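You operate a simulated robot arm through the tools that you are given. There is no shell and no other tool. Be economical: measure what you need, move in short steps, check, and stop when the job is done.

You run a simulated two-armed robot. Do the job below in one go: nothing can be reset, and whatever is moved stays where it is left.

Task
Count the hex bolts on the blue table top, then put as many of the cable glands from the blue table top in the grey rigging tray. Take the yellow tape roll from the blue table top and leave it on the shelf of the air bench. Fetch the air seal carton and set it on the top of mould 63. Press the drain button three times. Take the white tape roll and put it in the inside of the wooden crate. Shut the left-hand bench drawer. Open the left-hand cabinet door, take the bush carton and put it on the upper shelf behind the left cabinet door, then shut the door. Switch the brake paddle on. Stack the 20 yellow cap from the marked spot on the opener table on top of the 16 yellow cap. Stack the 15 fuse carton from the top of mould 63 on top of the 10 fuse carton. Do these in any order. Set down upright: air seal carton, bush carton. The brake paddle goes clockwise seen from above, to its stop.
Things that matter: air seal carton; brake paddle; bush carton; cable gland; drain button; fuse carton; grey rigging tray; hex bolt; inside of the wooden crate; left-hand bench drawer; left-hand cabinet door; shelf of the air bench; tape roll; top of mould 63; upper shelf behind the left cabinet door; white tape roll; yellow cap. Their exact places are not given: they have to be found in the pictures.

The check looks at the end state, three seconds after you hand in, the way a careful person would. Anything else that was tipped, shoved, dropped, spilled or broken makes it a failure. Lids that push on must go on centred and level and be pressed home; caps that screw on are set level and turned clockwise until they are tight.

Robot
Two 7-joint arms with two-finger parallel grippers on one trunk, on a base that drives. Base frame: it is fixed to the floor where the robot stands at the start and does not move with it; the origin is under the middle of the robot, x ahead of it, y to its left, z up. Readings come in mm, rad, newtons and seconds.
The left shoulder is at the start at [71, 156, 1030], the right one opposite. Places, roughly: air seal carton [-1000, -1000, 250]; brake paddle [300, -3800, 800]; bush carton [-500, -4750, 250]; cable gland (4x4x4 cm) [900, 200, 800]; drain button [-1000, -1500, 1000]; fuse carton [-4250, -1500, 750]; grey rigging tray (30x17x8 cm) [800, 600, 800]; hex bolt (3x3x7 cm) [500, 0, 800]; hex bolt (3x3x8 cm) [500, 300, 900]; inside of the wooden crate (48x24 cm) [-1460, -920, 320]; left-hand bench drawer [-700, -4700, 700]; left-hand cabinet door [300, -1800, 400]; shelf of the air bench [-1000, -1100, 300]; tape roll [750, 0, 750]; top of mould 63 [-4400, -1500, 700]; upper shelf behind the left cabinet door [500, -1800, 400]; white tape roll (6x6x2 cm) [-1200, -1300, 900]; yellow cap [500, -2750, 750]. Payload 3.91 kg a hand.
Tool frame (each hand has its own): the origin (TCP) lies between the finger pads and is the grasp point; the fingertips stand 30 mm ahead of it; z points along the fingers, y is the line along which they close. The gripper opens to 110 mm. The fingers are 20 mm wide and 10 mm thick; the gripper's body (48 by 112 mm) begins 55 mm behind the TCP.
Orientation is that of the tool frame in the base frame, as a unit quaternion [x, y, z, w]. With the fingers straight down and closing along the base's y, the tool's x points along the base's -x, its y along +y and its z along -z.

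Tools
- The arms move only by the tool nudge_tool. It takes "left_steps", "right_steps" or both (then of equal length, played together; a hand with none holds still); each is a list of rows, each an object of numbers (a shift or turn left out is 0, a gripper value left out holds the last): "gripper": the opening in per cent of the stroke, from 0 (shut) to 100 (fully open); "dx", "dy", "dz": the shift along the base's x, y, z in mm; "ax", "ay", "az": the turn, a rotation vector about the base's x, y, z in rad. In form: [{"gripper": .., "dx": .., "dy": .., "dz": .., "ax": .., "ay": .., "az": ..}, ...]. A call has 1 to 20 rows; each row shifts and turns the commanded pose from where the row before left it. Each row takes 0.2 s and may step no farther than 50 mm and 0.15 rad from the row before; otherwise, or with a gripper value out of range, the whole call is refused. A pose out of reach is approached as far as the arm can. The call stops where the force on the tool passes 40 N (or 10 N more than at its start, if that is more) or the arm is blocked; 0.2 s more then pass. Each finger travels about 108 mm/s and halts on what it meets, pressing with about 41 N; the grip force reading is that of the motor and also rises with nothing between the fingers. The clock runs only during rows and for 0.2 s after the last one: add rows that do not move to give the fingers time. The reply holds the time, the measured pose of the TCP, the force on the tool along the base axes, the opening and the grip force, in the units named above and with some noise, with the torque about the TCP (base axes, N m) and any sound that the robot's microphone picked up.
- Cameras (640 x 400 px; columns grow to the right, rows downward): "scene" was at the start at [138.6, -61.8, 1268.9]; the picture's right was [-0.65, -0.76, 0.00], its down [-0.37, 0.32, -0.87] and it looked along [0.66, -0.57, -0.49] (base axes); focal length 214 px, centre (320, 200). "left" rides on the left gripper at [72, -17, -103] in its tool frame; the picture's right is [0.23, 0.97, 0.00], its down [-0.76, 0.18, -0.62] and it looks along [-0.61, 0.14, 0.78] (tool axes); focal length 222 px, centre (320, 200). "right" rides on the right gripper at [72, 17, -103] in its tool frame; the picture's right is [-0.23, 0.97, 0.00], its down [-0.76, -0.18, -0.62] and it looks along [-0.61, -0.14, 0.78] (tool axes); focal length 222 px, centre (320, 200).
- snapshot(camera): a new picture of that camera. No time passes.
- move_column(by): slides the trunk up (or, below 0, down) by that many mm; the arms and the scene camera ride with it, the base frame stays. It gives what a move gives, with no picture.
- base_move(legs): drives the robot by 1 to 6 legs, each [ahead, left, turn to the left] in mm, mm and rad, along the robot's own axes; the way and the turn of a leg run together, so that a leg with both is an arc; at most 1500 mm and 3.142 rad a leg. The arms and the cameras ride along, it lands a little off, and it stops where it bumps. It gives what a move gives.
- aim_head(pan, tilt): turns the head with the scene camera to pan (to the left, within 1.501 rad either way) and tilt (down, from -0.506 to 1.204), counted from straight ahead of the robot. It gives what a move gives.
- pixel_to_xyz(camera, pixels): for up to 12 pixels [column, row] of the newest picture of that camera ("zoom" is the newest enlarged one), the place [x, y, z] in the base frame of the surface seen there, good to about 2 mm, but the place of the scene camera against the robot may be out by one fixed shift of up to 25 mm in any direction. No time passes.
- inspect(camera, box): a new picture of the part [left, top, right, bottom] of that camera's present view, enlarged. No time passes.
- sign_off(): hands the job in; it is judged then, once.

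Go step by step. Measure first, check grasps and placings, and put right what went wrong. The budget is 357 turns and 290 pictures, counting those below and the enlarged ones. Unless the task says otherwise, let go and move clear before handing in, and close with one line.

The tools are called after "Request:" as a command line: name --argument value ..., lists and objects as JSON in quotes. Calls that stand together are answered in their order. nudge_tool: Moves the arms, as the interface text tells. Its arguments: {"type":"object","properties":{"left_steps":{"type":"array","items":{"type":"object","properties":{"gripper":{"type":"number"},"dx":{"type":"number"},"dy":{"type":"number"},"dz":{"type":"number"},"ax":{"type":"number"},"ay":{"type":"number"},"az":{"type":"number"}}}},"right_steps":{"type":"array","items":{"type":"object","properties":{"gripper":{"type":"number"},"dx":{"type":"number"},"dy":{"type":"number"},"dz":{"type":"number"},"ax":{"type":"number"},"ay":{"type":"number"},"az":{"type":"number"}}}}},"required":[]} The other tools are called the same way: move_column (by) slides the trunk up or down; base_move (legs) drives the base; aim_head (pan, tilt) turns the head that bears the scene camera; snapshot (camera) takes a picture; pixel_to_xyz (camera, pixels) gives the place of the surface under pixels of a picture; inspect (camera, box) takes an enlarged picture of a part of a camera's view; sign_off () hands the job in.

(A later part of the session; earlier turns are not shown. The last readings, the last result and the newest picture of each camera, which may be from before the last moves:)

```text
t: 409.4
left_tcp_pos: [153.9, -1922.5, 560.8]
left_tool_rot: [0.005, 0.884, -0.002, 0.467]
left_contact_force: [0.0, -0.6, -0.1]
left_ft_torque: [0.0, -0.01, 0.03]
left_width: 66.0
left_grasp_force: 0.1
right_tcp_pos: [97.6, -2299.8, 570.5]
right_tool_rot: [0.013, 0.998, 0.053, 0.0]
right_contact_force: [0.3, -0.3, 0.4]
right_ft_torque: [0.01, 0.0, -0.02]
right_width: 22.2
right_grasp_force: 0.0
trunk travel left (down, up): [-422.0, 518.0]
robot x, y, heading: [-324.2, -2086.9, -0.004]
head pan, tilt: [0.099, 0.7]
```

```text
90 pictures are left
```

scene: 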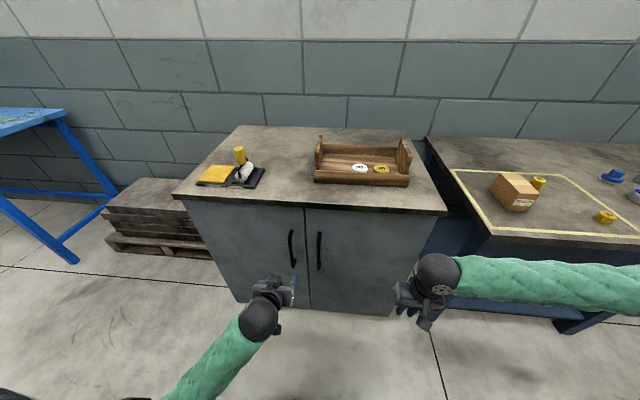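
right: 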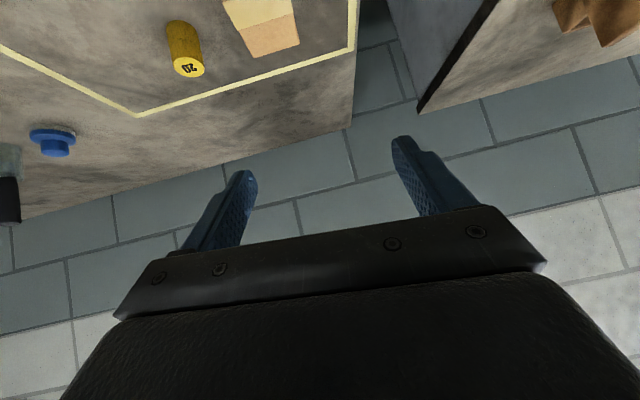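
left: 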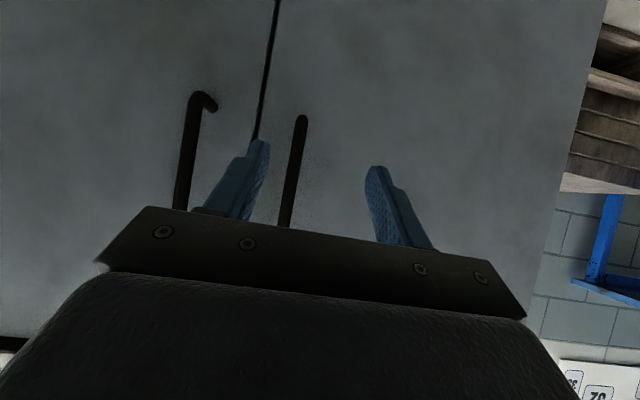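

The left door's handle is visible between the fingers at (295,170). I'll measure it.

Request:
pixel_to_xyz --camera "left" --pixels '[[300, 122], [296, 160], [290, 205], [340, 150], [262, 90], [190, 160], [330, 200], [560, 100]]'

```text
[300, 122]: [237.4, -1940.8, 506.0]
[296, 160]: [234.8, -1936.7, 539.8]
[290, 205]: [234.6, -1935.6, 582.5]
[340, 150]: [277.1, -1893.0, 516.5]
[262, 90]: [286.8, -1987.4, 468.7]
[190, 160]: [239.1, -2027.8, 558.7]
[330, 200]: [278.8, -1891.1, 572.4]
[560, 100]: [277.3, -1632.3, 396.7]
```

Handle bar at (238,-1937), door plane x 278. I'll move in around the bar and close.

Request:
nudge_tool --left_steps '[{"dy": -14, "dz": 10}, {"dx": 40}, {"dx": 44}, {}, {"gripper": 0}, {}, {}, {}]'

Request:
snapshot --camera "left"

```text
t: 410.9
left_tcp_pos: [241.0, -1939.7, 567.9]
left_tool_rot: [0.007, 0.885, -0.007, 0.465]
left_contact_force: [0.5, -7.0, 1.3]
left_ft_torque: [0.32, -0.06, -0.12]
left_width: 12.0
left_grasp_force: 44.9
right_tcp_pos: [97.5, -2300.8, 571.4]
right_tool_rot: [0.014, 0.998, 0.054, 0.0]
right_contact_force: [-0.2, -0.3, 0.5]
right_ft_torque: [0.01, -0.02, 0.0]
right_width: 21.9
right_grasp_force: 0.0
trunk travel left (down, up): [-422.0, 518.0]
robot x, y, heading: [-322.1, -2089.6, -0.006]
head pan, tilt: [0.099, 0.7]
stopped in row 7 (left hand): the force on the tool passed its limit at 44 N (the readings are from after the stop); the commanded pose is now the measured one
```

```text
89 pictures are left
```

left: 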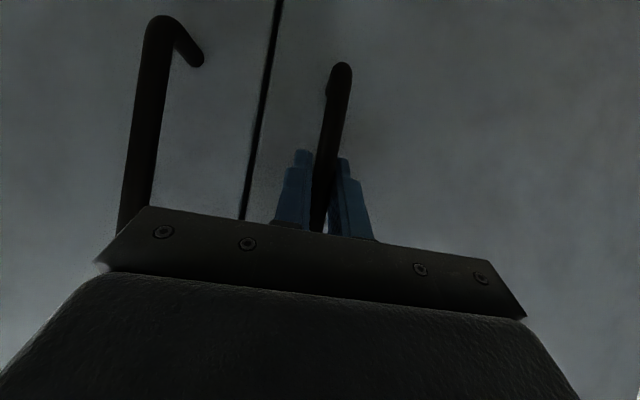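

The bar is gripped (12 mm). I'll pull the door open along its arc, with the hinge at about (285,-1632).

Request:
nudge_tool --left_steps '[{"dx": -15, "dy": 2.5, "az": -0.05}, {"dx": -15, "dy": 3.5, "az": -0.05}, {"dx": -15, "dy": 4, "az": -0.05}, {"dx": -14.5, "dy": 5, "az": -0.05}, {"dx": -14.3, "dy": 5.6, "az": -0.05}, {"dx": -14.1, "dy": 6.3, "az": -0.05}]'

Request:
snapshot --camera "scene"

```text
t: 411.8
left_tcp_pos: [197.7, -1931.8, 568.7]
left_tool_rot: [0.07, 0.883, -0.042, 0.463]
left_contact_force: [-1.5, -5.3, 2.8]
left_ft_torque: [0.56, 0.18, 0.13]
left_width: 12.1
left_grasp_force: 44.8
right_tcp_pos: [97.5, -2301.6, 571.3]
right_tool_rot: [0.014, 0.998, 0.054, 0.001]
right_contact_force: [-0.8, -0.2, 0.4]
right_ft_torque: [0.0, 0.01, 0.03]
right_width: 22.2
right_grasp_force: 0.1
trunk travel left (down, up): [-422.0, 518.0]
robot x, y, heading: [-326.5, -2090.0, -0.002]
head pan, tilt: [0.099, 0.7]
stopped in row 3 (left hand): the force on the tool passed its limit at 44 N (the readings are from after the stop); the commanded pose is now the measured one
```

```text
88 pictures are left
```

scene: 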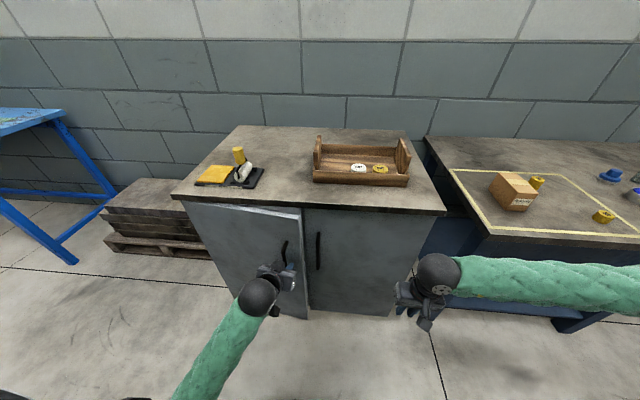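

The door has started to open. I'll continue with smaller steps.

Request:
nudge_tool --left_steps '[{"dx": -8, "dy": 2.5, "az": -0.027}, {"dx": -8, "dy": 2.5, "az": -0.027}, {"dx": -8, "dy": 2.8, "az": -0.027}, {"dx": -8, "dy": 3, "az": -0.027}, {"dx": -8, "dy": 3.2, "az": -0.027}, {"dx": -8, "dy": 3.4, "az": -0.027}, {"dx": -8, "dy": 3.6, "az": -0.027}, {"dx": -8, "dy": 3.8, "az": -0.027}, {"dx": -8, "dy": 4, "az": -0.027}, {"dx": -8, "dy": 4.2, "az": -0.027}]'

Request:
snapshot --camera "scene"

```text
t: 413.1
left_tcp_pos: [152.3, -1917.4, 568.3]
left_tool_rot: [0.135, 0.874, -0.077, 0.46]
left_contact_force: [-2.5, -7.9, 4.9]
left_ft_torque: [0.75, 0.08, -0.07]
left_width: 12.0
left_grasp_force: 44.8
right_tcp_pos: [96.3, -2301.6, 569.8]
right_tool_rot: [0.015, 0.998, 0.054, 0.001]
right_contact_force: [-0.4, -0.4, -0.1]
right_ft_torque: [0.04, -0.02, -0.01]
right_width: 21.9
right_grasp_force: 0.0
trunk travel left (down, up): [-422.0, 518.0]
robot x, y, heading: [-323.0, -2088.1, -0.006]
head pan, tilt: [0.099, 0.7]
stopped in row 6 (left hand): the force on the tool passed its limit at 42 N (the readings are from after the stop); the commanded pose is now the measured one
```

```text
87 pictures are left
```

scene: 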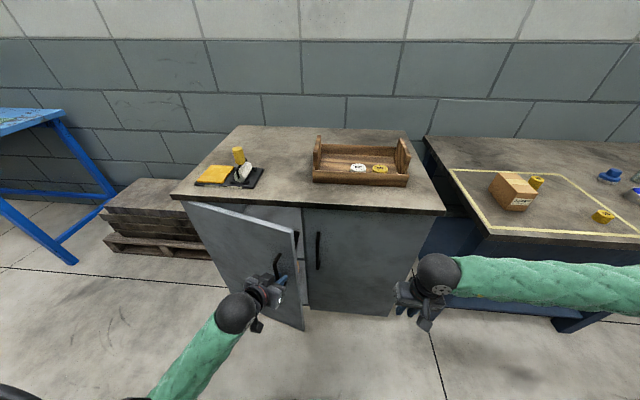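

θ is about 0.3 rad. I'll pull a little more, then release and push from inside.

Request:
nudge_tool --left_steps '[{"dx": -7, "dy": 3, "az": -0.027}, {"dx": -7, "dy": 3, "az": -0.027}, {"dx": -7, "dy": 3.3, "az": -0.027}, {"dx": -7, "dy": 3.6, "az": -0.027}, {"dx": -7, "dy": 3.8, "az": -0.027}, {"dx": -7, "dy": 4, "az": -0.027}]'

Request:
nudge_tool --left_steps '[{"gripper": 60}, {}, {}, {"dx": -20, "dy": 8}, {"dx": -30, "dy": 12}, {"dx": -30, "dy": 12}]'

Request:
snapshot --camera "scene"

Request:
snapshot --camera "left"

```text
t: 413.6
left_tcp_pos: [146.0, -1917.0, 568.6]
left_tool_rot: [0.154, 0.87, -0.088, 0.46]
left_contact_force: [-2.2, -6.1, 16.1]
left_ft_torque: [1.04, 0.11, -0.08]
left_width: 11.8
left_grasp_force: 44.6
left hand out of reach, approached as far as the arm can: row 2
right_tcp_pos: [96.3, -2300.8, 570.8]
right_tool_rot: [0.016, 0.998, 0.054, 0.001]
right_contact_force: [0.2, -0.1, 0.7]
right_ft_torque: [0.01, -0.01, 0.01]
right_width: 22.2
right_grasp_force: 0.1
trunk travel left (down, up): [-422.0, 518.0]
robot x, y, heading: [-323.3, -2088.4, -0.005]
head pan, tilt: [0.099, 0.7]
stopped in row 2 (left hand): the force on the tool passed its limit at 44 N (the readings are from after the stop); the commanded pose is now the measured one
```

```text
t: 415.1
left_tcp_pos: [91.2, -1880.3, 528.1]
left_tool_rot: [0.154, 0.87, -0.088, 0.46]
left_contact_force: [0.4, -0.2, 0.1]
left_ft_torque: [0.01, 0.02, 0.01]
left_width: 66.2
left_grasp_force: 0.1
left hand out of reach, approached as far as the arm can: row 4, 5, 6
right_tcp_pos: [97.4, -2302.2, 570.0]
right_tool_rot: [0.016, 0.998, 0.055, 0.002]
right_contact_force: [0.1, 0.0, 0.5]
right_ft_torque: [0.02, -0.04, 0.02]
right_width: 22.0
right_grasp_force: 0.1
trunk travel left (down, up): [-422.0, 518.0]
robot x, y, heading: [-325.5, -2091.9, -0.011]
head pan, tilt: [0.099, 0.7]
```

```text
86 pictures are left
```

scene: 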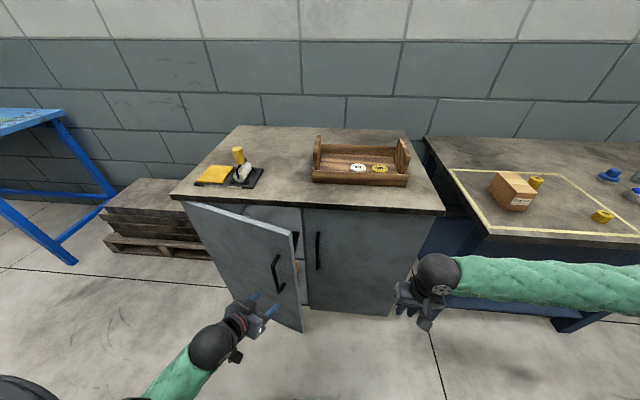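

```text
85 pictures are left
```

left: 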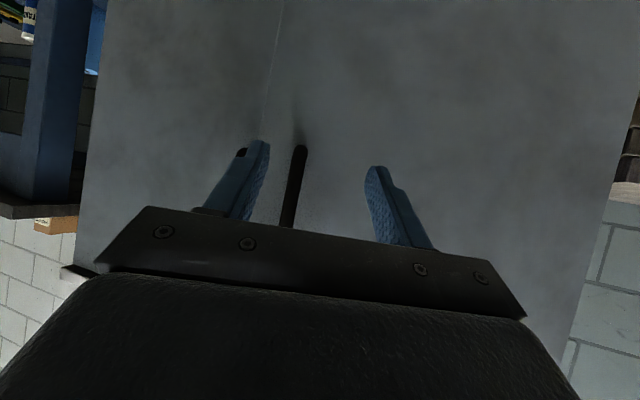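

The door stands open about 0.33 rad and the tilted wrist is cramped. I'll straighten the hand (keeping its yaw), close the fingers, and push the handle sideways from its south side to swing the door further.

Request:
nudge_tool --left_steps '[{"ax": 0.047, "ay": 0.129, "dx": -5}, {"ax": 0.047, "ay": 0.129, "dx": -5, "dy": -15}, {"ax": 0.047, "ay": 0.129, "dy": -15}, {"ax": 0.047, "ay": 0.129, "dy": -15, "gripper": 0}, {"ax": 0.047, "ay": 0.129, "dy": -15}, {"ax": 0.047, "ay": 0.129, "dy": -15, "dz": 15}, {"ax": 0.047, "ay": 0.129, "dy": -15, "dz": 15}, {"dz": 15}, {}]'

Request:
snapshot --camera "left"

Request:
inspect --camera "scene" --box '[170, 180, 350, 340]'

```text
t: 417.1
left_tcp_pos: [92.4, -1972.5, 560.5]
left_tool_rot: [0.17, 0.985, -0.008, 0.005]
left_contact_force: [-1.1, 0.0, 0.6]
left_ft_torque: [0.0, 0.0, -0.02]
left_width: 0.0
left_grasp_force: 37.8
left hand out of reach, approached as far as the arm can: row 1, 2
right_tcp_pos: [97.8, -2302.2, 571.0]
right_tool_rot: [0.016, 0.998, 0.054, 0.001]
right_contact_force: [0.0, 0.3, -0.5]
right_ft_torque: [0.01, 0.01, -0.04]
right_width: 22.0
right_grasp_force: 0.0
trunk travel left (down, up): [-422.0, 518.0]
robot x, y, heading: [-325.8, -2095.2, -0.005]
head pan, tilt: [0.099, 0.7]
```

```text
84 pictures are left
```

left: 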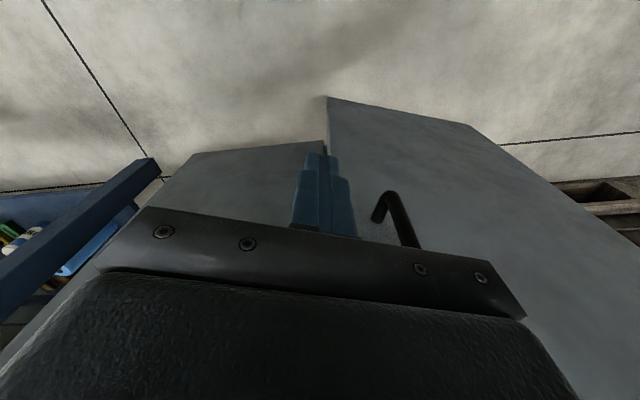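

```text
2.50 times, centred on (260, 260) of scene
```

zoom: 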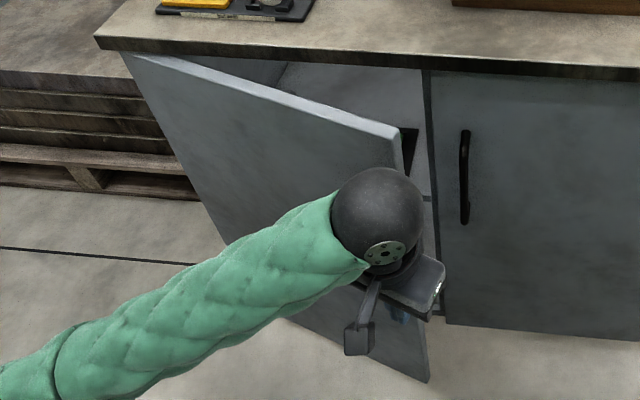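

Request:
pixel_to_xyz --camera "left" --pixels '[[392, 200], [410, 235], [378, 218], [327, 105], [328, 150], [440, 200], [520, 180], [300, 160]]'

```text
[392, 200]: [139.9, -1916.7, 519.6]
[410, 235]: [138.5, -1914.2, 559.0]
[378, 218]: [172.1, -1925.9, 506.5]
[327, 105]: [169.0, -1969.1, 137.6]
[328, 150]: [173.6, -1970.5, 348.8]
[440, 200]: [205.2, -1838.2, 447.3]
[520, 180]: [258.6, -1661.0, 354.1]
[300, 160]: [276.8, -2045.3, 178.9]
```

Bar centre is about (143,-1915). I'll put the fingers just south of it and push north along the arc, yawing with the door.

Request:
nudge_tool --left_steps '[{"dx": 22, "dy": 16}, {"dx": 22, "dy": 18}, {}, {"dx": -10, "dy": 12, "az": -0.04}, {"dx": -13, "dy": 9, "az": -0.05}, {"dx": -13, "dy": 9, "az": -0.05}, {"dx": -12, "dy": 10, "az": -0.05}, {"dx": -12, "dy": 10, "az": -0.05}]'

Request:
snapshot --camera "scene"

```text
t: 417.4
left_tcp_pos: [101.5, -1968.5, 558.5]
left_tool_rot: [0.176, 0.984, -0.011, 0.004]
left_contact_force: [0.3, -0.1, -0.4]
left_ft_torque: [0.0, 0.02, -0.02]
left_width: 0.3
left_grasp_force: 37.3
right_tcp_pos: [97.8, -2302.1, 572.0]
right_tool_rot: [0.016, 0.998, 0.055, 0.0]
right_contact_force: [0.7, 0.1, -0.5]
right_ft_torque: [-0.01, 0.01, 0.0]
right_width: 21.9
right_grasp_force: 0.1
trunk travel left (down, up): [-422.0, 518.0]
robot x, y, heading: [-322.9, -2090.5, -0.01]
head pan, tilt: [0.099, 0.7]
stopped in row 1 (left hand): the force on the tool passed its limit at 74 N (the readings are from after the stop); the commanded pose is now the measured one
```

```text
82 pictures are left
```

scene: 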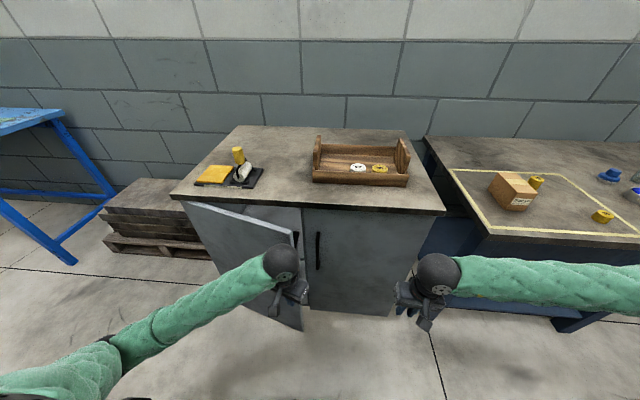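

The gripper body met the bar. I'll raise the hand so only the fingers are at bar height, then push.

Request:
nudge_tool --left_steps '[{"dx": -6, "dy": -12}, {"dz": 25}, {"dz": 25}, {"dx": 15, "dy": 10}, {"dx": 15, "dy": 15}, {"dx": 10, "dy": 10}, {}]'

Request:
snapshot --camera "left"

```text
t: 418.5
left_tcp_pos: [112.2, -1968.4, 608.0]
left_tool_rot: [0.178, 0.984, -0.014, 0.003]
left_contact_force: [0.6, -0.7, 0.4]
left_ft_torque: [0.02, 0.02, 0.02]
left_width: 0.0
left_grasp_force: 37.4
right_tcp_pos: [97.0, -2302.3, 570.3]
right_tool_rot: [0.015, 0.998, 0.054, -0.001]
right_contact_force: [0.0, -0.1, 0.2]
right_ft_torque: [0.02, 0.01, 0.03]
right_width: 21.9
right_grasp_force: 0.1
trunk travel left (down, up): [-422.0, 518.0]
robot x, y, heading: [-323.7, -2087.1, -0.003]
head pan, tilt: [0.099, 0.7]
stopped in row 5 (left hand): the force on the tool passed its limit at 58 N (the readings are from after the stop); the commanded pose is now the measured one
```

```text
81 pictures are left
```

left: 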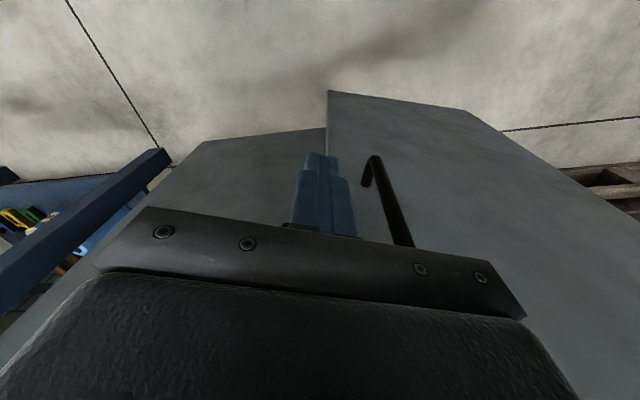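

Request:
pixel_to_xyz --camera "left" --pixels '[[378, 170], [395, 210], [408, 238], [380, 165]]'

Request:
nudge_tool --left_steps '[{"dx": -8, "dy": -10}, {"dz": 35}, {"dz": 30}, {}]'

Request:
snapshot --camera "left"

Request:
inspect --camera "scene" --box '[170, 180, 350, 340]'

```text
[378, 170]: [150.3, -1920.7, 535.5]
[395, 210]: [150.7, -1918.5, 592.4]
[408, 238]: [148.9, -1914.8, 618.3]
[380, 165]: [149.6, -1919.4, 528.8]
```

```text
t: 419.5
left_tcp_pos: [104.9, -1977.4, 673.6]
left_tool_rot: [0.178, 0.984, -0.014, 0.003]
left_contact_force: [-0.1, 0.5, -0.2]
left_ft_torque: [-0.01, 0.0, -0.01]
left_width: 0.1
left_grasp_force: 37.4
left hand out of reach, approached as far as the arm can: row 3
right_tcp_pos: [97.6, -2302.5, 572.1]
right_tool_rot: [0.016, 0.998, 0.054, 0.001]
right_contact_force: [0.5, 0.1, -0.5]
right_ft_torque: [-0.01, 0.04, -0.02]
right_width: 21.9
right_grasp_force: 0.1
trunk travel left (down, up): [-422.0, 518.0]
robot x, y, heading: [-322.7, -2091.0, -0.007]
head pan, tilt: [0.099, 0.7]
```

```text
80 pictures are left
```

left: 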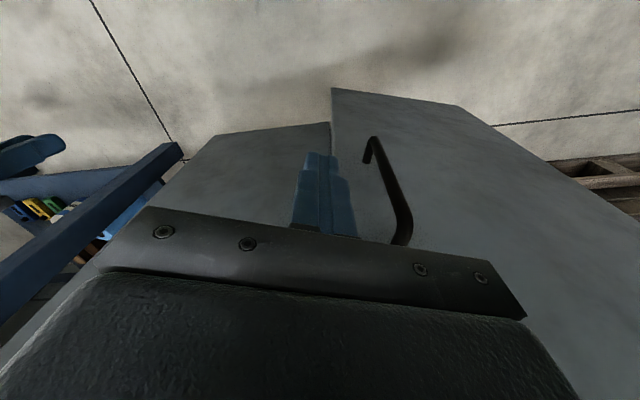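

```text
2.50 times, centred on (260, 260) of scene
```

zoom: 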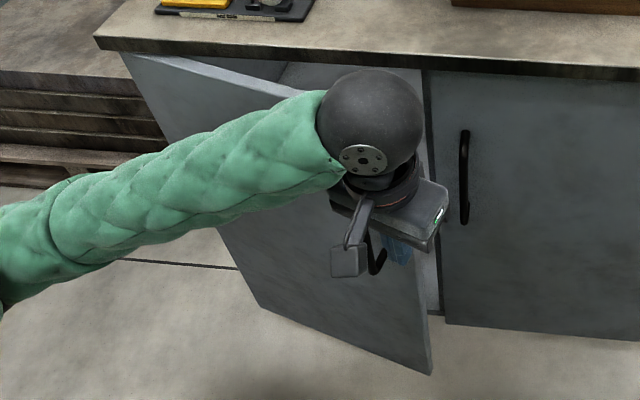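

The bar's top bend is at about z 640. I'll set TCP z ≈ 642 so fingers overlap the bar with the body above it, then push.

Request:
nudge_tool --left_steps '[{"dz": -30}, {"dx": 15, "dy": 12}, {"dx": 15, "dy": 12}, {"dx": 8, "dy": 10}, {}]'

Request:
snapshot --camera "left"

```text
t: 420.7
left_tcp_pos: [144.5, -1946.3, 642.8]
left_tool_rot: [0.178, 0.984, -0.015, 0.004]
left_contact_force: [-0.3, 0.3, -0.2]
left_ft_torque: [0.01, -0.02, -0.01]
left_width: 0.0
left_grasp_force: 37.6
right_tcp_pos: [97.1, -2303.7, 570.9]
right_tool_rot: [0.017, 0.998, 0.055, 0.001]
right_contact_force: [-0.9, -1.1, -0.1]
right_ft_torque: [-0.02, -0.05, -0.01]
right_width: 22.2
right_grasp_force: 0.2
trunk travel left (down, up): [-422.0, 518.0]
robot x, y, heading: [-328.2, -2090.2, -0.015]
head pan, tilt: [0.099, 0.7]
```

```text
78 pictures are left
```

left: 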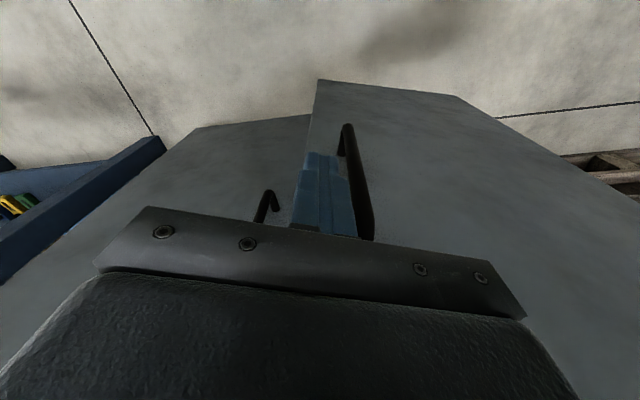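

Request:
nudge_tool --left_steps '[{"dx": 0, "dy": 6}, {"dx": -3, "dy": 6}, {"dx": -6, "dy": 5, "az": -0.02}, {"dx": -8, "dy": 5, "az": -0.03}, {"dx": -8, "dy": 5, "az": -0.03}, {"dx": -8, "dy": 5.5, "az": -0.03}, {"dx": -8, "dy": 6, "az": -0.03}, {"dx": -8, "dy": 6, "az": -0.03}, {"dx": -8, "dy": 6.5, "az": -0.03}, {"dx": -8, "dy": 7, "az": -0.03}]'

Request:
snapshot --camera "left"

Request:
snapshot --camera "scene"

```text
t: 422.9
left_tcp_pos: [108.7, -1892.1, 632.0]
left_tool_rot: [0.291, 0.957, -0.015, 0.001]
left_contact_force: [0.2, -0.2, 0.2]
left_ft_torque: [-0.01, 0.04, 0.02]
left_width: 0.3
left_grasp_force: 37.7
left hand out of reach, approached as far as the arm can: row 7, 8, 9, 10
right_tcp_pos: [96.2, -2301.3, 569.6]
right_tool_rot: [0.016, 0.998, 0.054, 0.001]
right_contact_force: [0.1, 0.2, -1.8]
right_ft_torque: [-0.04, 0.01, 0.0]
right_width: 22.0
right_grasp_force: 0.1
trunk travel left (down, up): [-422.0, 518.0]
robot x, y, heading: [-324.4, -2089.8, -0.009]
head pan, tilt: [0.099, 0.7]
```

```text
77 pictures are left
```

left: 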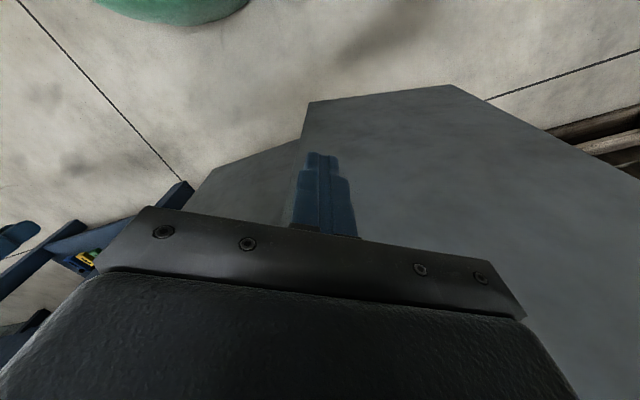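

```text
76 pictures are left
```

scene: 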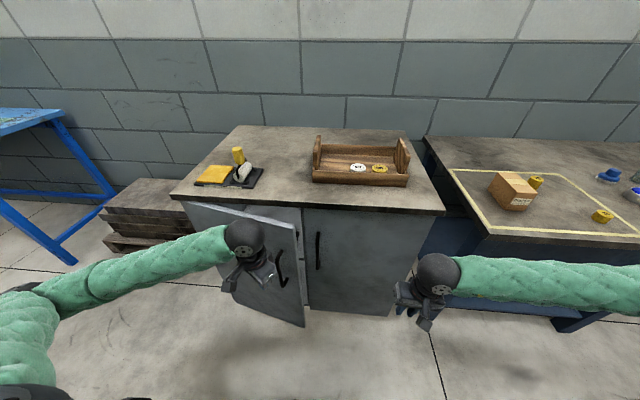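

The fingers slipped over the bar. The arm was cramped because the trunk was too low and near; I'll raise the trunk 300, re-grip the handle from there, and pull the whole arc.

Request:
nudge_tool --left_steps '[{"dx": -30, "az": 0.1}, {"dx": -20, "az": 0.1, "gripper": 60}, {"az": 0.1}, {"az": 0.1}]'

Request:
move_column --by 320

Request:
nudge_tool --left_steps '[{"dz": -40, "ay": -0.14, "dy": -5}, {"dz": -40, "ay": -0.14, "dy": -5}, {"dz": -40, "ay": -0.14, "dy": -5}, {"dz": -40, "ay": -0.14, "dy": -5}, {"dz": -40, "ay": -0.14}, {"dz": -45, "ay": -0.14}, {"dz": -45, "ay": -0.14}, {"dz": -45}, {"dz": -40}, {}]'

Request:
snapshot --camera "left"

```text
t: 423.9
left_tcp_pos: [101.0, -1897.5, 610.6]
left_tool_rot: [0.093, 0.996, -0.013, 0.004]
left_contact_force: [-0.2, 0.5, 0.0]
left_ft_torque: [-0.02, 0.02, -0.02]
left_width: 65.8
left_grasp_force: 0.0
left hand out of reach, approached as far as the arm can: row 1, 2
right_tcp_pos: [98.2, -2301.9, 570.9]
right_tool_rot: [0.016, 0.998, 0.054, 0.001]
right_contact_force: [-0.2, -0.6, -0.2]
right_ft_torque: [-0.01, 0.03, 0.04]
right_width: 22.1
right_grasp_force: 0.2
trunk travel left (down, up): [-422.0, 518.0]
robot x, y, heading: [-324.7, -2091.1, -0.009]
head pan, tilt: [0.099, 0.7]
```

```text
t: 427.1
left_tcp_pos: [100.3, -1898.1, 930.2]
left_tool_rot: [0.094, 0.995, -0.013, 0.004]
left_contact_force: [0.3, 0.1, -0.4]
left_ft_torque: [0.06, 0.0, -0.01]
left_width: 65.8
left_grasp_force: 0.1
right_tcp_pos: [96.6, -2302.5, 891.4]
right_tool_rot: [0.016, 0.998, 0.054, 0.0]
right_contact_force: [0.0, 0.2, 0.1]
right_ft_torque: [-0.01, 0.01, -0.01]
right_width: 21.9
right_grasp_force: 0.1
trunk travel left (down, up): [-742.0, 198.0]
robot x, y, heading: [-321.9, -2092.1, -0.007]
head pan, tilt: [0.099, 0.7]
```

```text
t: 429.3
left_tcp_pos: [99.3, -1915.9, 558.2]
left_tool_rot: [0.089, 0.876, 0.032, 0.473]
left_contact_force: [-0.3, -0.8, 0.6]
left_ft_torque: [-0.03, 0.01, -0.02]
left_width: 66.0
left_grasp_force: 0.0
right_tcp_pos: [97.3, -2300.9, 890.3]
right_tool_rot: [0.016, 0.998, 0.054, 0.001]
right_contact_force: [0.0, -0.1, 0.0]
right_ft_torque: [-0.02, -0.05, 0.02]
right_width: 22.0
right_grasp_force: 0.0
trunk travel left (down, up): [-742.0, 198.0]
robot x, y, heading: [-323.1, -2090.0, -0.008]
head pan, tilt: [0.099, 0.7]
```

```text
75 pictures are left
```

left: 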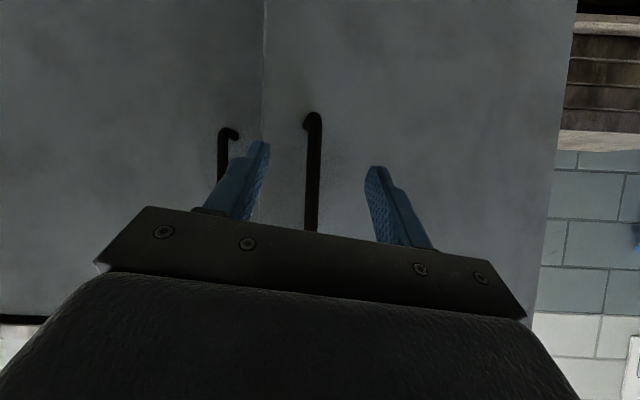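

No out-of-reach now; the handle is between the fingers at (313,180). I'll measure it.

Request:
pixel_to_xyz --camera "left" --pixels '[[312, 160], [313, 200], [314, 130], [380, 150], [264, 100], [500, 100]]'

```text
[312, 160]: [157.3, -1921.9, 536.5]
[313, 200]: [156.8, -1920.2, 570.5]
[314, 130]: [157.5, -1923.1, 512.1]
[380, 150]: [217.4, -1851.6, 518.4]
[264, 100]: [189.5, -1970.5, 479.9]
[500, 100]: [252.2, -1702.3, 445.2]
```

Bar centre ≈ (163,-1921), door at θ≈0.235, hinge ≈ (272,-1632). Grip again and pull the first part of the arc.

Request:
nudge_tool --left_steps '[{"dx": 30, "dy": -3, "dz": 10}, {"dx": 34, "dy": -2}, {}, {"gripper": 0}, {}, {}]'

Request:
nudge_tool --left_steps '[{"dx": -9.4, "dy": 4, "az": -0.033}, {"dx": -9.4, "dy": 4, "az": -0.033}, {"dx": -9.4, "dy": 4.2, "az": -0.033}, {"dx": -9.1, "dy": 5, "az": -0.033}, {"dx": -9.1, "dy": 5.1, "az": -0.033}, {"dx": -9.1, "dy": 5.2, "az": -0.033}, {"dx": -8.4, "dy": 5.8, "az": -0.033}, {"dx": -8.4, "dy": 5.9, "az": -0.033}, {"dx": -8.3, "dy": 6, "az": -0.033}]'

```text
t: 430.7
left_tcp_pos: [162.4, -1922.9, 568.4]
left_tool_rot: [0.088, 0.876, 0.033, 0.472]
left_contact_force: [1.6, 7.4, 2.4]
left_ft_torque: [-1.21, 0.12, 0.03]
left_width: 15.0
left_grasp_force: 45.3
right_tcp_pos: [98.6, -2302.7, 891.0]
right_tool_rot: [0.016, 0.998, 0.054, 0.001]
right_contact_force: [0.5, 0.6, 0.2]
right_ft_torque: [0.01, 0.04, 0.01]
right_width: 22.0
right_grasp_force: 0.0
trunk travel left (down, up): [-742.0, 198.0]
robot x, y, heading: [-322.5, -2085.2, -0.005]
head pan, tilt: [0.099, 0.7]
```

```text
t: 432.4
left_tcp_pos: [97.2, -1891.5, 566.1]
left_tool_rot: [0.194, 0.858, -0.028, 0.474]
left_contact_force: [-3.7, -7.0, 11.5]
left_ft_torque: [-1.01, 0.78, 0.03]
left_width: 14.9
left_grasp_force: 45.1
right_tcp_pos: [97.8, -2301.6, 890.6]
right_tool_rot: [0.017, 0.998, 0.054, 0.002]
right_contact_force: [-1.0, 0.3, -0.2]
right_ft_torque: [0.0, 0.02, 0.0]
right_width: 22.1
right_grasp_force: 0.2
trunk travel left (down, up): [-742.0, 198.0]
robot x, y, heading: [-326.8, -2091.3, -0.014]
head pan, tilt: [0.099, 0.7]
stopped in row 8 (left hand): the force on the tool passed its limit at 43 N (the readings are from after the stop); the commanded pose is now the measured one
```

Progress: θ ≈ 0.48. Continuing along the arc.

Request:
nudge_tool --left_steps '[{"dx": -8.6, "dy": 5.8, "az": -0.033}, {"dx": -8.4, "dy": 5.9, "az": -0.033}, {"dx": -8.3, "dy": 6, "az": -0.033}, {"dx": -7.8, "dy": 6.6, "az": -0.033}, {"dx": -7.8, "dy": 6.7, "az": -0.033}, {"dx": -7.7, "dy": 6.8, "az": -0.033}, {"dx": -7.2, "dy": 7.5, "az": -0.033}, {"dx": -7.2, "dy": 7.6, "az": -0.033}, {"dx": -7.1, "dy": 7.6, "az": -0.033}]'

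Request:
nudge_tool --left_steps '[{"dx": -7, "dy": 7.5, "az": -0.033}, {"dx": -6.8, "dy": 7.8, "az": -0.033}, {"dx": -6.5, "dy": 8, "az": -0.033}, {"dx": -6.3, "dy": 8.1, "az": -0.033}, {"dx": -6.2, "dy": 8.1, "az": -0.033}, {"dx": -5.8, "dy": 8.5, "az": -0.033}]'

Request:
snapshot --camera "scene"

```text
t: 434.4
left_tcp_pos: [27.5, -1834.2, 566.7]
left_tool_rot: [0.315, 0.821, -0.098, 0.465]
left_contact_force: [-4.3, -5.3, 15.0]
left_ft_torque: [-1.13, 0.38, -0.03]
left_width: 14.7
left_grasp_force: 45.2
right_tcp_pos: [95.6, -2302.0, 889.8]
right_tool_rot: [0.016, 0.998, 0.054, 0.001]
right_contact_force: [0.2, -0.2, 0.1]
right_ft_torque: [-0.04, 0.01, -0.01]
right_width: 22.1
right_grasp_force: 0.0
trunk travel left (down, up): [-742.0, 198.0]
robot x, y, heading: [-322.5, -2088.8, -0.005]
head pan, tilt: [0.099, 0.7]
stopped in row 9 (left hand): the force on the tool passed its limit at 40 N (the readings are from after the stop); the commanded pose is now the measured one
```

```text
t: 435.8
left_tcp_pos: [-11.6, -1786.5, 566.9]
left_tool_rot: [0.396, 0.786, -0.142, 0.452]
left_contact_force: [-6.4, -4.8, 21.6]
left_ft_torque: [-0.71, 1.11, -0.01]
left_width: 14.9
left_grasp_force: 45.0
right_tcp_pos: [95.7, -2303.9, 890.7]
right_tool_rot: [0.016, 0.998, 0.054, 0.001]
right_contact_force: [0.4, -0.2, 0.3]
right_ft_torque: [0.02, -0.01, 0.0]
right_width: 22.1
right_grasp_force: 0.1
trunk travel left (down, up): [-742.0, 198.0]
robot x, y, heading: [-324.9, -2090.0, -0.005]
head pan, tilt: [0.099, 0.7]
```

```text
74 pictures are left
```

scene: 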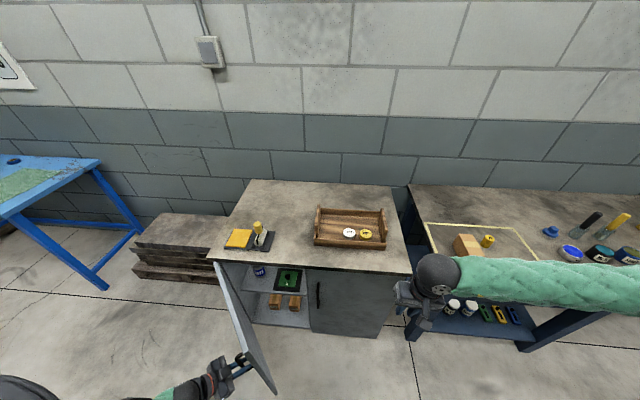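

The door is wide open at about 1.1 rad and the shelves are visible. A little more, then release.

Request:
nudge_tool --left_steps '[{"dx": -4.8, "dy": 9.2, "az": -0.033}, {"dx": -4.6, "dy": 9.3, "az": -0.033}, {"dx": -4.5, "dy": 9.4, "az": -0.033}, {"dx": -3.8, "dy": 9.5, "az": -0.033}, {"dx": -3.6, "dy": 9.6, "az": -0.033}, {"dx": -3.4, "dy": 9.6, "az": -0.033}, {"dx": -2.8, "dy": 9.9, "az": -0.033}, {"dx": -2.6, "dy": 9.9, "az": -0.033}, {"dx": -2.4, "dy": 9.9, "az": -0.033}]'

Request:
inspect --camera "scene" --box '[200, 230, 340, 350]'

```text
t: 436.9
left_tcp_pos: [-32.6, -1749.9, 566.8]
left_tool_rot: [0.449, 0.756, -0.177, 0.442]
left_contact_force: [-7.5, -4.6, 18.5]
left_ft_torque: [-0.74, 0.87, -0.11]
left_width: 14.8
left_grasp_force: 45.6
right_tcp_pos: [96.5, -2302.8, 891.2]
right_tool_rot: [0.016, 0.998, 0.054, 0.0]
right_contact_force: [0.3, 0.1, 0.2]
right_ft_torque: [-0.01, 0.04, -0.02]
right_width: 21.7
right_grasp_force: 0.1
trunk travel left (down, up): [-742.0, 198.0]
robot x, y, heading: [-325.2, -2086.3, -0.01]
head pan, tilt: [0.099, 0.7]
stopped in row 5 (left hand): the force on the tool passed its limit at 43 N (the readings are from after the stop); the commanded pose is now the measured one
```

```text
3.33 times, centred on (270, 290) of scene
```

zoom: 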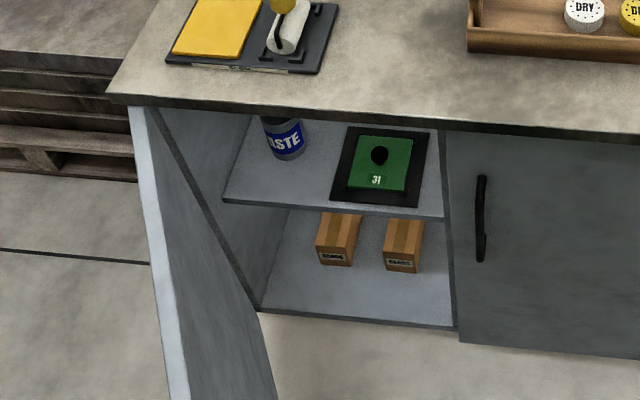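

Request:
pixel_to_xyz --camera "zoom" --pixels '[[228, 195], [325, 200], [336, 192], [420, 202], [440, 208], [350, 130], [285, 155], [265, 178], [300, 170], [310, 140], [150, 200], [230, 150]]'

Request:
nudge_tool --left_steps '[{"gripper": 60}, {}, {}, {"dx": -10, "dy": 30}, {"dx": -12, "dy": 35}, {"dx": -12, "dy": 35}]'

```text
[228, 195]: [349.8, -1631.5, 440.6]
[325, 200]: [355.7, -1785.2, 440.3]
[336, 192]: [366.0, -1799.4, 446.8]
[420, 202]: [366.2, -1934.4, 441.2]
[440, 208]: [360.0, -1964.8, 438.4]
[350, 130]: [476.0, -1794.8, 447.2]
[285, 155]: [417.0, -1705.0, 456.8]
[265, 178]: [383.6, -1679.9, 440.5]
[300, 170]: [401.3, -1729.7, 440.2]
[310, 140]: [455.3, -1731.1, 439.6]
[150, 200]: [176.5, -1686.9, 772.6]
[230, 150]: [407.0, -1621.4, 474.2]
```

```text
t: 438.3
left_tcp_pos: [-65.9, -1649.0, 565.9]
left_tool_rot: [0.447, 0.757, -0.175, 0.443]
left_contact_force: [0.1, 0.0, 1.1]
left_ft_torque: [-0.03, 0.04, -0.02]
left_width: 65.9
left_grasp_force: 0.0
right_tcp_pos: [97.3, -2302.4, 889.6]
right_tool_rot: [0.016, 0.998, 0.054, 0.001]
right_contact_force: [0.3, 0.6, -0.4]
right_ft_torque: [-0.01, 0.0, -0.03]
right_width: 22.3
right_grasp_force: 0.0
trunk travel left (down, up): [-742.0, 198.0]
robot x, y, heading: [-325.8, -2088.5, -0.011]
head pan, tilt: [0.099, 0.7]
```

Upper shelf is at z ≈ 440 with a free slot between the paste can and the mat, around y -1750. The right hand should place the carton. First I'll lift the left hand above the door and straighten it.

Request:
nudge_tool --left_steps '[{"dz": 45}, {"dz": 45}, {"dz": 45}, {"dz": 45}, {"dz": 45}, {"dz": 45}, {"dz": 40, "ax": 0.12, "ay": 0.066}, {"ax": 0.12, "ay": 0.066}, {"ax": 0.12, "ay": 0.066}, {"ax": 0.12, "ay": 0.066}, {"ax": 0.12, "ay": 0.066}, {"ax": 0.12, "ay": 0.066}, {"ax": 0.12, "ay": 0.066}, {"az": 0.14}, {"az": 0.14}, {"az": 0.14}, {"az": 0.14}, {"az": 0.14}, {"az": 0.14}, {"az": 0.14, "gripper": 20}]'

Request:
nudge_tool --left_steps '[{"dx": 40, "dz": 20}, {"dx": 40, "dz": 20}, {"dx": 30, "dy": -30}, {"dy": -40}, {"dy": -40}]'

Request:
snapshot --camera "scene"

```text
t: 442.5
left_tcp_pos: [-71.5, -1584.3, 841.4]
left_tool_rot: [0.079, 0.995, 0.063, 0.015]
left_contact_force: [-0.7, -0.3, -0.3]
left_ft_torque: [-0.02, 0.0, 0.0]
left_width: 21.9
left_grasp_force: 0.1
left hand out of reach, approached as far as the arm can: row 10, 11, 12, 13, 16, 17, 18, 19, 20
right_tcp_pos: [96.8, -2302.0, 890.4]
right_tool_rot: [0.016, 0.998, 0.054, 0.001]
right_contact_force: [-0.1, -0.3, -0.1]
right_ft_torque: [0.0, 0.04, 0.0]
right_width: 21.9
right_grasp_force: 0.1
trunk travel left (down, up): [-742.0, 198.0]
robot x, y, heading: [-324.6, -2092.6, -0.012]
head pan, tilt: [0.099, 0.7]
```

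```text
t: 443.7
left_tcp_pos: [-48.8, -1576.6, 857.2]
left_tool_rot: [0.08, 0.995, 0.056, 0.02]
left_contact_force: [0.7, -0.5, 0.5]
left_ft_torque: [0.0, -0.01, -0.03]
left_width: 22.0
left_grasp_force: 0.0
left hand out of reach, approached as far as the arm can: row 1, 2, 3, 4, 5
right_tcp_pos: [97.3, -2303.1, 890.6]
right_tool_rot: [0.016, 0.998, 0.054, 0.001]
right_contact_force: [-1.3, 0.1, -0.2]
right_ft_torque: [0.02, 0.03, -0.01]
right_width: 21.8
right_grasp_force: 0.1
trunk travel left (down, up): [-742.0, 198.0]
robot x, y, heading: [-324.0, -2090.5, -0.009]
head pan, tilt: [0.099, 0.7]
```

```text
72 pictures are left
```

scene: 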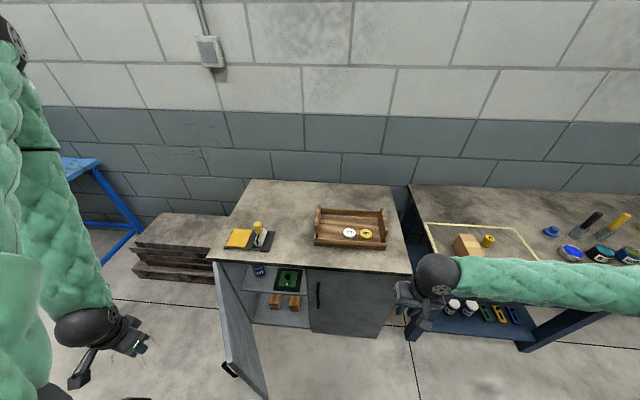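

The left arm is folded near a joint limit. I'll extend it forward and up to unfold it.

Request:
nudge_tool --left_steps '[{"dx": 40, "dz": 25}, {"dx": 40, "dz": 25}, {"dx": 40, "dz": 25}, {"dx": 40, "dz": 25}, {"dx": 40, "dz": 25}, {"dx": 40, "dz": 25}, {}, {}]'

Request:
snapshot --camera "scene"

```text
t: 445.5
left_tcp_pos: [98.7, -1441.1, 935.2]
left_tool_rot: [0.08, 0.995, 0.057, 0.02]
left_contact_force: [0.0, 0.5, 0.1]
left_ft_torque: [-0.01, 0.01, 0.02]
left_width: 22.3
left_grasp_force: 0.0
left hand out of reach, approached as far as the arm can: row 1, 2, 3, 4, 5, 6
right_tcp_pos: [95.8, -2302.8, 890.7]
right_tool_rot: [0.016, 0.998, 0.054, 0.0]
right_contact_force: [-0.2, 0.9, 0.0]
right_ft_torque: [-0.03, -0.03, 0.01]
right_width: 21.7
right_grasp_force: 0.0
trunk travel left (down, up): [-742.0, 198.0]
robot x, y, heading: [-324.6, -2088.0, -0.004]
head pan, tilt: [0.099, 0.7]
```

```text
71 pictures are left
```

scene: 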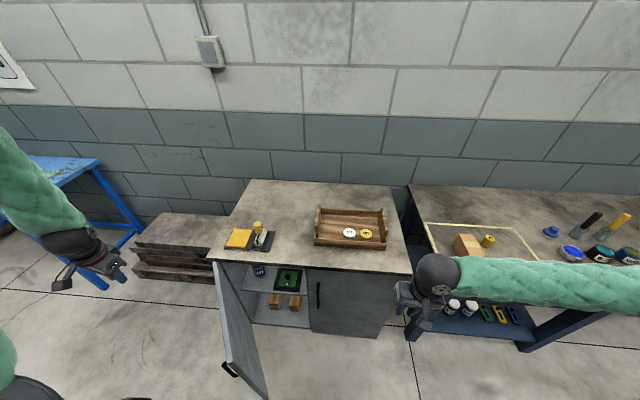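

Request:
nudge_tool --left_steps '[{"dx": 40, "dy": 30}, {"dx": 40, "dy": 30}, {"dx": 40, "dy": 30}, {"dy": 40}, {"dy": 40}, {"dy": 40}, {}, {}, {}]'

```text
t: 447.5
left_tcp_pos: [216.4, -1228.5, 933.2]
left_tool_rot: [0.079, 0.995, 0.065, 0.012]
left_contact_force: [-0.5, 0.1, 0.2]
left_ft_torque: [0.01, -0.02, -0.01]
left_width: 22.1
left_grasp_force: 0.1
right_tcp_pos: [97.4, -2303.2, 890.0]
right_tool_rot: [0.016, 0.998, 0.054, 0.001]
right_contact_force: [0.3, 0.3, -0.2]
right_ft_torque: [0.02, 0.0, -0.01]
right_width: 21.8
right_grasp_force: 0.1
trunk travel left (down, up): [-742.0, 198.0]
robot x, y, heading: [-321.6, -2087.6, -0.006]
head pan, tilt: [0.099, 0.7]
```

It follows again. I'll bring it up and back in front of the robot.

Request:
nudge_tool --left_steps '[{"dz": 40, "dx": 20}, {"dz": 40, "dx": 20}, {"dz": 40, "dx": 20}, {"dy": -40, "dz": 20}, {"dy": -45}, {"dy": -45}, {"dy": -45}, {"dy": -45}, {"dy": -45}, {"dy": -45}, {"dy": -45}, {"dy": -45}, {"dy": -45}]'

Request:
snapshot --camera "scene"

```text
t: 450.3
left_tcp_pos: [280.1, -1673.4, 1073.5]
left_tool_rot: [0.079, 0.995, 0.066, 0.011]
left_contact_force: [0.6, 0.1, -0.6]
left_ft_torque: [0.02, 0.0, -0.01]
left_width: 21.9
left_grasp_force: 0.1
right_tcp_pos: [98.3, -2303.7, 890.5]
right_tool_rot: [0.015, 0.998, 0.053, 0.001]
right_contact_force: [0.6, 0.1, -0.9]
right_ft_torque: [0.03, 0.02, -0.02]
right_width: 22.0
right_grasp_force: 0.1
trunk travel left (down, up): [-742.0, 198.0]
robot x, y, heading: [-324.6, -2087.9, -0.001]
head pan, tilt: [0.099, 0.7]
```

```text
70 pictures are left
```

scene: 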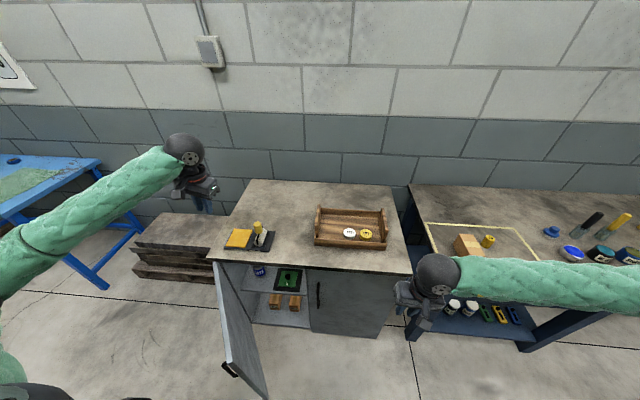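

Now fetch the carton: strafe right 430 and set the right hand tilted toward it.

Request:
base_move --legs '[[0, -430, 0]]'

Request:
nudge_tool --right_steps '[{"ay": -0.13, "dx": 15, "gripper": 85}, {"ay": -0.13, "dx": 15}, {"ay": -0.13, "dx": 15}, {"ay": -0.13, "dx": 15}, {"ay": -0.13, "dx": 15}, {"ay": -0.13, "dx": 15}, {"ay": -0.13, "dx": 15}, {"dz": -30, "az": 0.05}, {"dz": -25, "az": 0.05}, {}]'

Request:
snapshot --camera "right"

```text
t: 452.9
left_tcp_pos: [274.4, -2100.7, 1073.3]
left_tool_rot: [0.075, 0.995, 0.066, 0.012]
left_contact_force: [-0.4, 0.0, 0.2]
left_ft_torque: [0.01, -0.01, 0.0]
left_width: 22.1
left_grasp_force: 0.0
right_tcp_pos: [96.4, -2730.7, 890.1]
right_tool_rot: [0.012, 0.998, 0.054, 0.0]
right_contact_force: [-0.2, -0.8, -0.7]
right_ft_torque: [0.02, 0.0, 0.01]
right_width: 22.2
right_grasp_force: 0.0
trunk travel left (down, up): [-742.0, 198.0]
robot x, y, heading: [-328.6, -2522.0, 0.001]
head pan, tilt: [0.099, 0.7]
```

```text
t: 455.1
left_tcp_pos: [272.6, -2102.3, 1073.5]
left_tool_rot: [0.075, 0.995, 0.067, 0.012]
left_contact_force: [0.6, -0.1, -0.9]
left_ft_torque: [0.03, 0.03, 0.0]
left_width: 22.1
left_grasp_force: 0.1
right_tcp_pos: [163.5, -2731.4, 836.3]
right_tool_rot: [-0.052, 0.954, 0.069, 0.286]
right_contact_force: [-2.3, -0.3, -2.8]
right_ft_torque: [0.06, -0.28, -0.05]
right_width: 93.5
right_grasp_force: 0.1
right hand out of reach, approached as far as the arm can: row 5, 6, 7
trunk travel left (down, up): [-742.0, 198.0]
robot x, y, heading: [-328.0, -2523.5, -0.001]
head pan, tilt: [0.099, 0.7]
```

```text
69 pictures are left
```

right: 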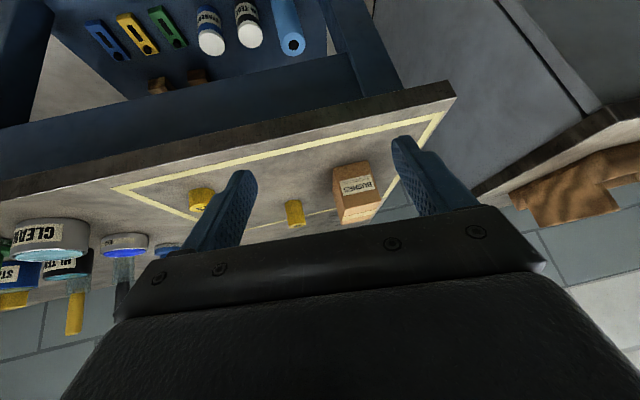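

I'll move the right hand farther forward above the table first, then tilt it there.

Request:
nudge_tool --right_steps '[{"dz": 20, "dx": 30}, {"dx": 40, "dy": 20}, {"dx": 40, "dy": 25}, {"dx": 30, "dy": 20}, {"ay": -0.1}, {"ay": -0.1}, {"ay": -0.1}, {"ay": -0.1}, {}]'

Request:
snapshot --camera "right"

```text
t: 457.1
left_tcp_pos: [275.6, -2099.2, 1072.2]
left_tool_rot: [0.076, 0.995, 0.065, 0.012]
left_contact_force: [0.3, 0.5, 0.1]
left_ft_torque: [-0.03, 0.01, 0.01]
left_width: 22.3
left_grasp_force: 0.1
right_tcp_pos: [305.2, -2671.2, 862.3]
right_tool_rot: [-0.067, 0.93, 0.087, 0.35]
right_contact_force: [-0.3, 0.6, 0.8]
right_ft_torque: [-0.01, 0.0, 0.01]
right_width: 93.4
right_grasp_force: 0.0
right hand out of reach, approached as far as the arm can: row 6, 7, 8
trunk travel left (down, up): [-742.0, 198.0]
robot x, y, heading: [-328.0, -2519.5, -0.006]
head pan, tilt: [0.099, 0.7]
```

```text
68 pictures are left
```

right: 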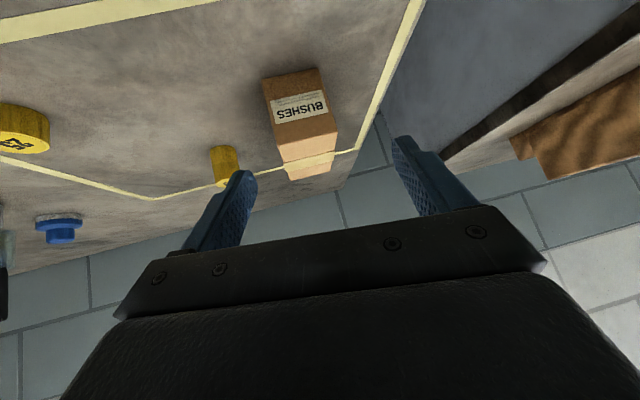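

Tilt 0.72 rad is enough. I'll square the wrist (ax -0.116, az -0.187) and measure the carton.

Request:
nudge_tool --right_steps '[{"ax": -0.058, "az": -0.093}, {"ax": -0.058, "az": -0.093}, {}]'

Request:
snapshot --camera "right"

```text
t: 457.9
left_tcp_pos: [275.6, -2101.0, 1072.3]
left_tool_rot: [0.076, 0.995, 0.066, 0.012]
left_contact_force: [-0.2, 0.1, 0.2]
left_ft_torque: [-0.04, 0.0, -0.02]
left_width: 21.8
left_grasp_force: 0.0
right_tcp_pos: [307.2, -2671.0, 862.2]
right_tool_rot: [0.0, 0.936, -0.001, 0.353]
right_contact_force: [1.1, -0.2, 2.0]
right_ft_torque: [0.02, 0.18, -0.04]
right_width: 93.3
right_grasp_force: 0.0
right hand out of reach, approached as far as the arm can: row 1
trunk travel left (down, up): [-742.0, 198.0]
robot x, y, heading: [-328.7, -2521.1, -0.001]
head pan, tilt: [0.099, 0.7]
```

```text
67 pictures are left
```

right: 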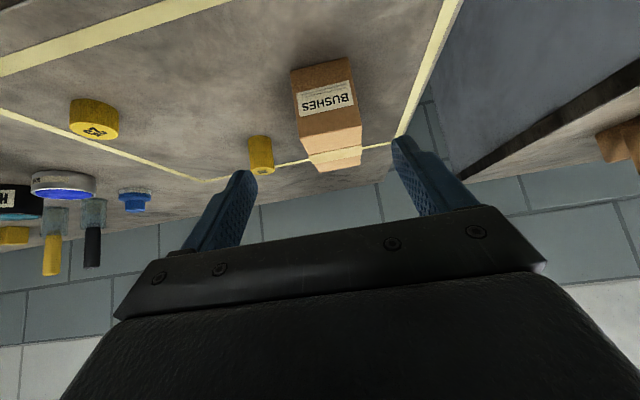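

Request:
pixel_to_xyz --camera "right" --pixels '[[304, 132], [359, 122], [312, 160], [359, 150], [325, 100], [298, 100], [332, 135], [320, 172], [360, 166], [260, 150]]'

```text
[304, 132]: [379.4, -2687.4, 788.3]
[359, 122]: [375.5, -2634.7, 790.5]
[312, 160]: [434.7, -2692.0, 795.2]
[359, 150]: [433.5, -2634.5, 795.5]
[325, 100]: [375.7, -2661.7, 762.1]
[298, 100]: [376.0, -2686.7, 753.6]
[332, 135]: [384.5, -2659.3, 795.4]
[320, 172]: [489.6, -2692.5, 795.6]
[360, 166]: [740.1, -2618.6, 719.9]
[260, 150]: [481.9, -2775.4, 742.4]
```

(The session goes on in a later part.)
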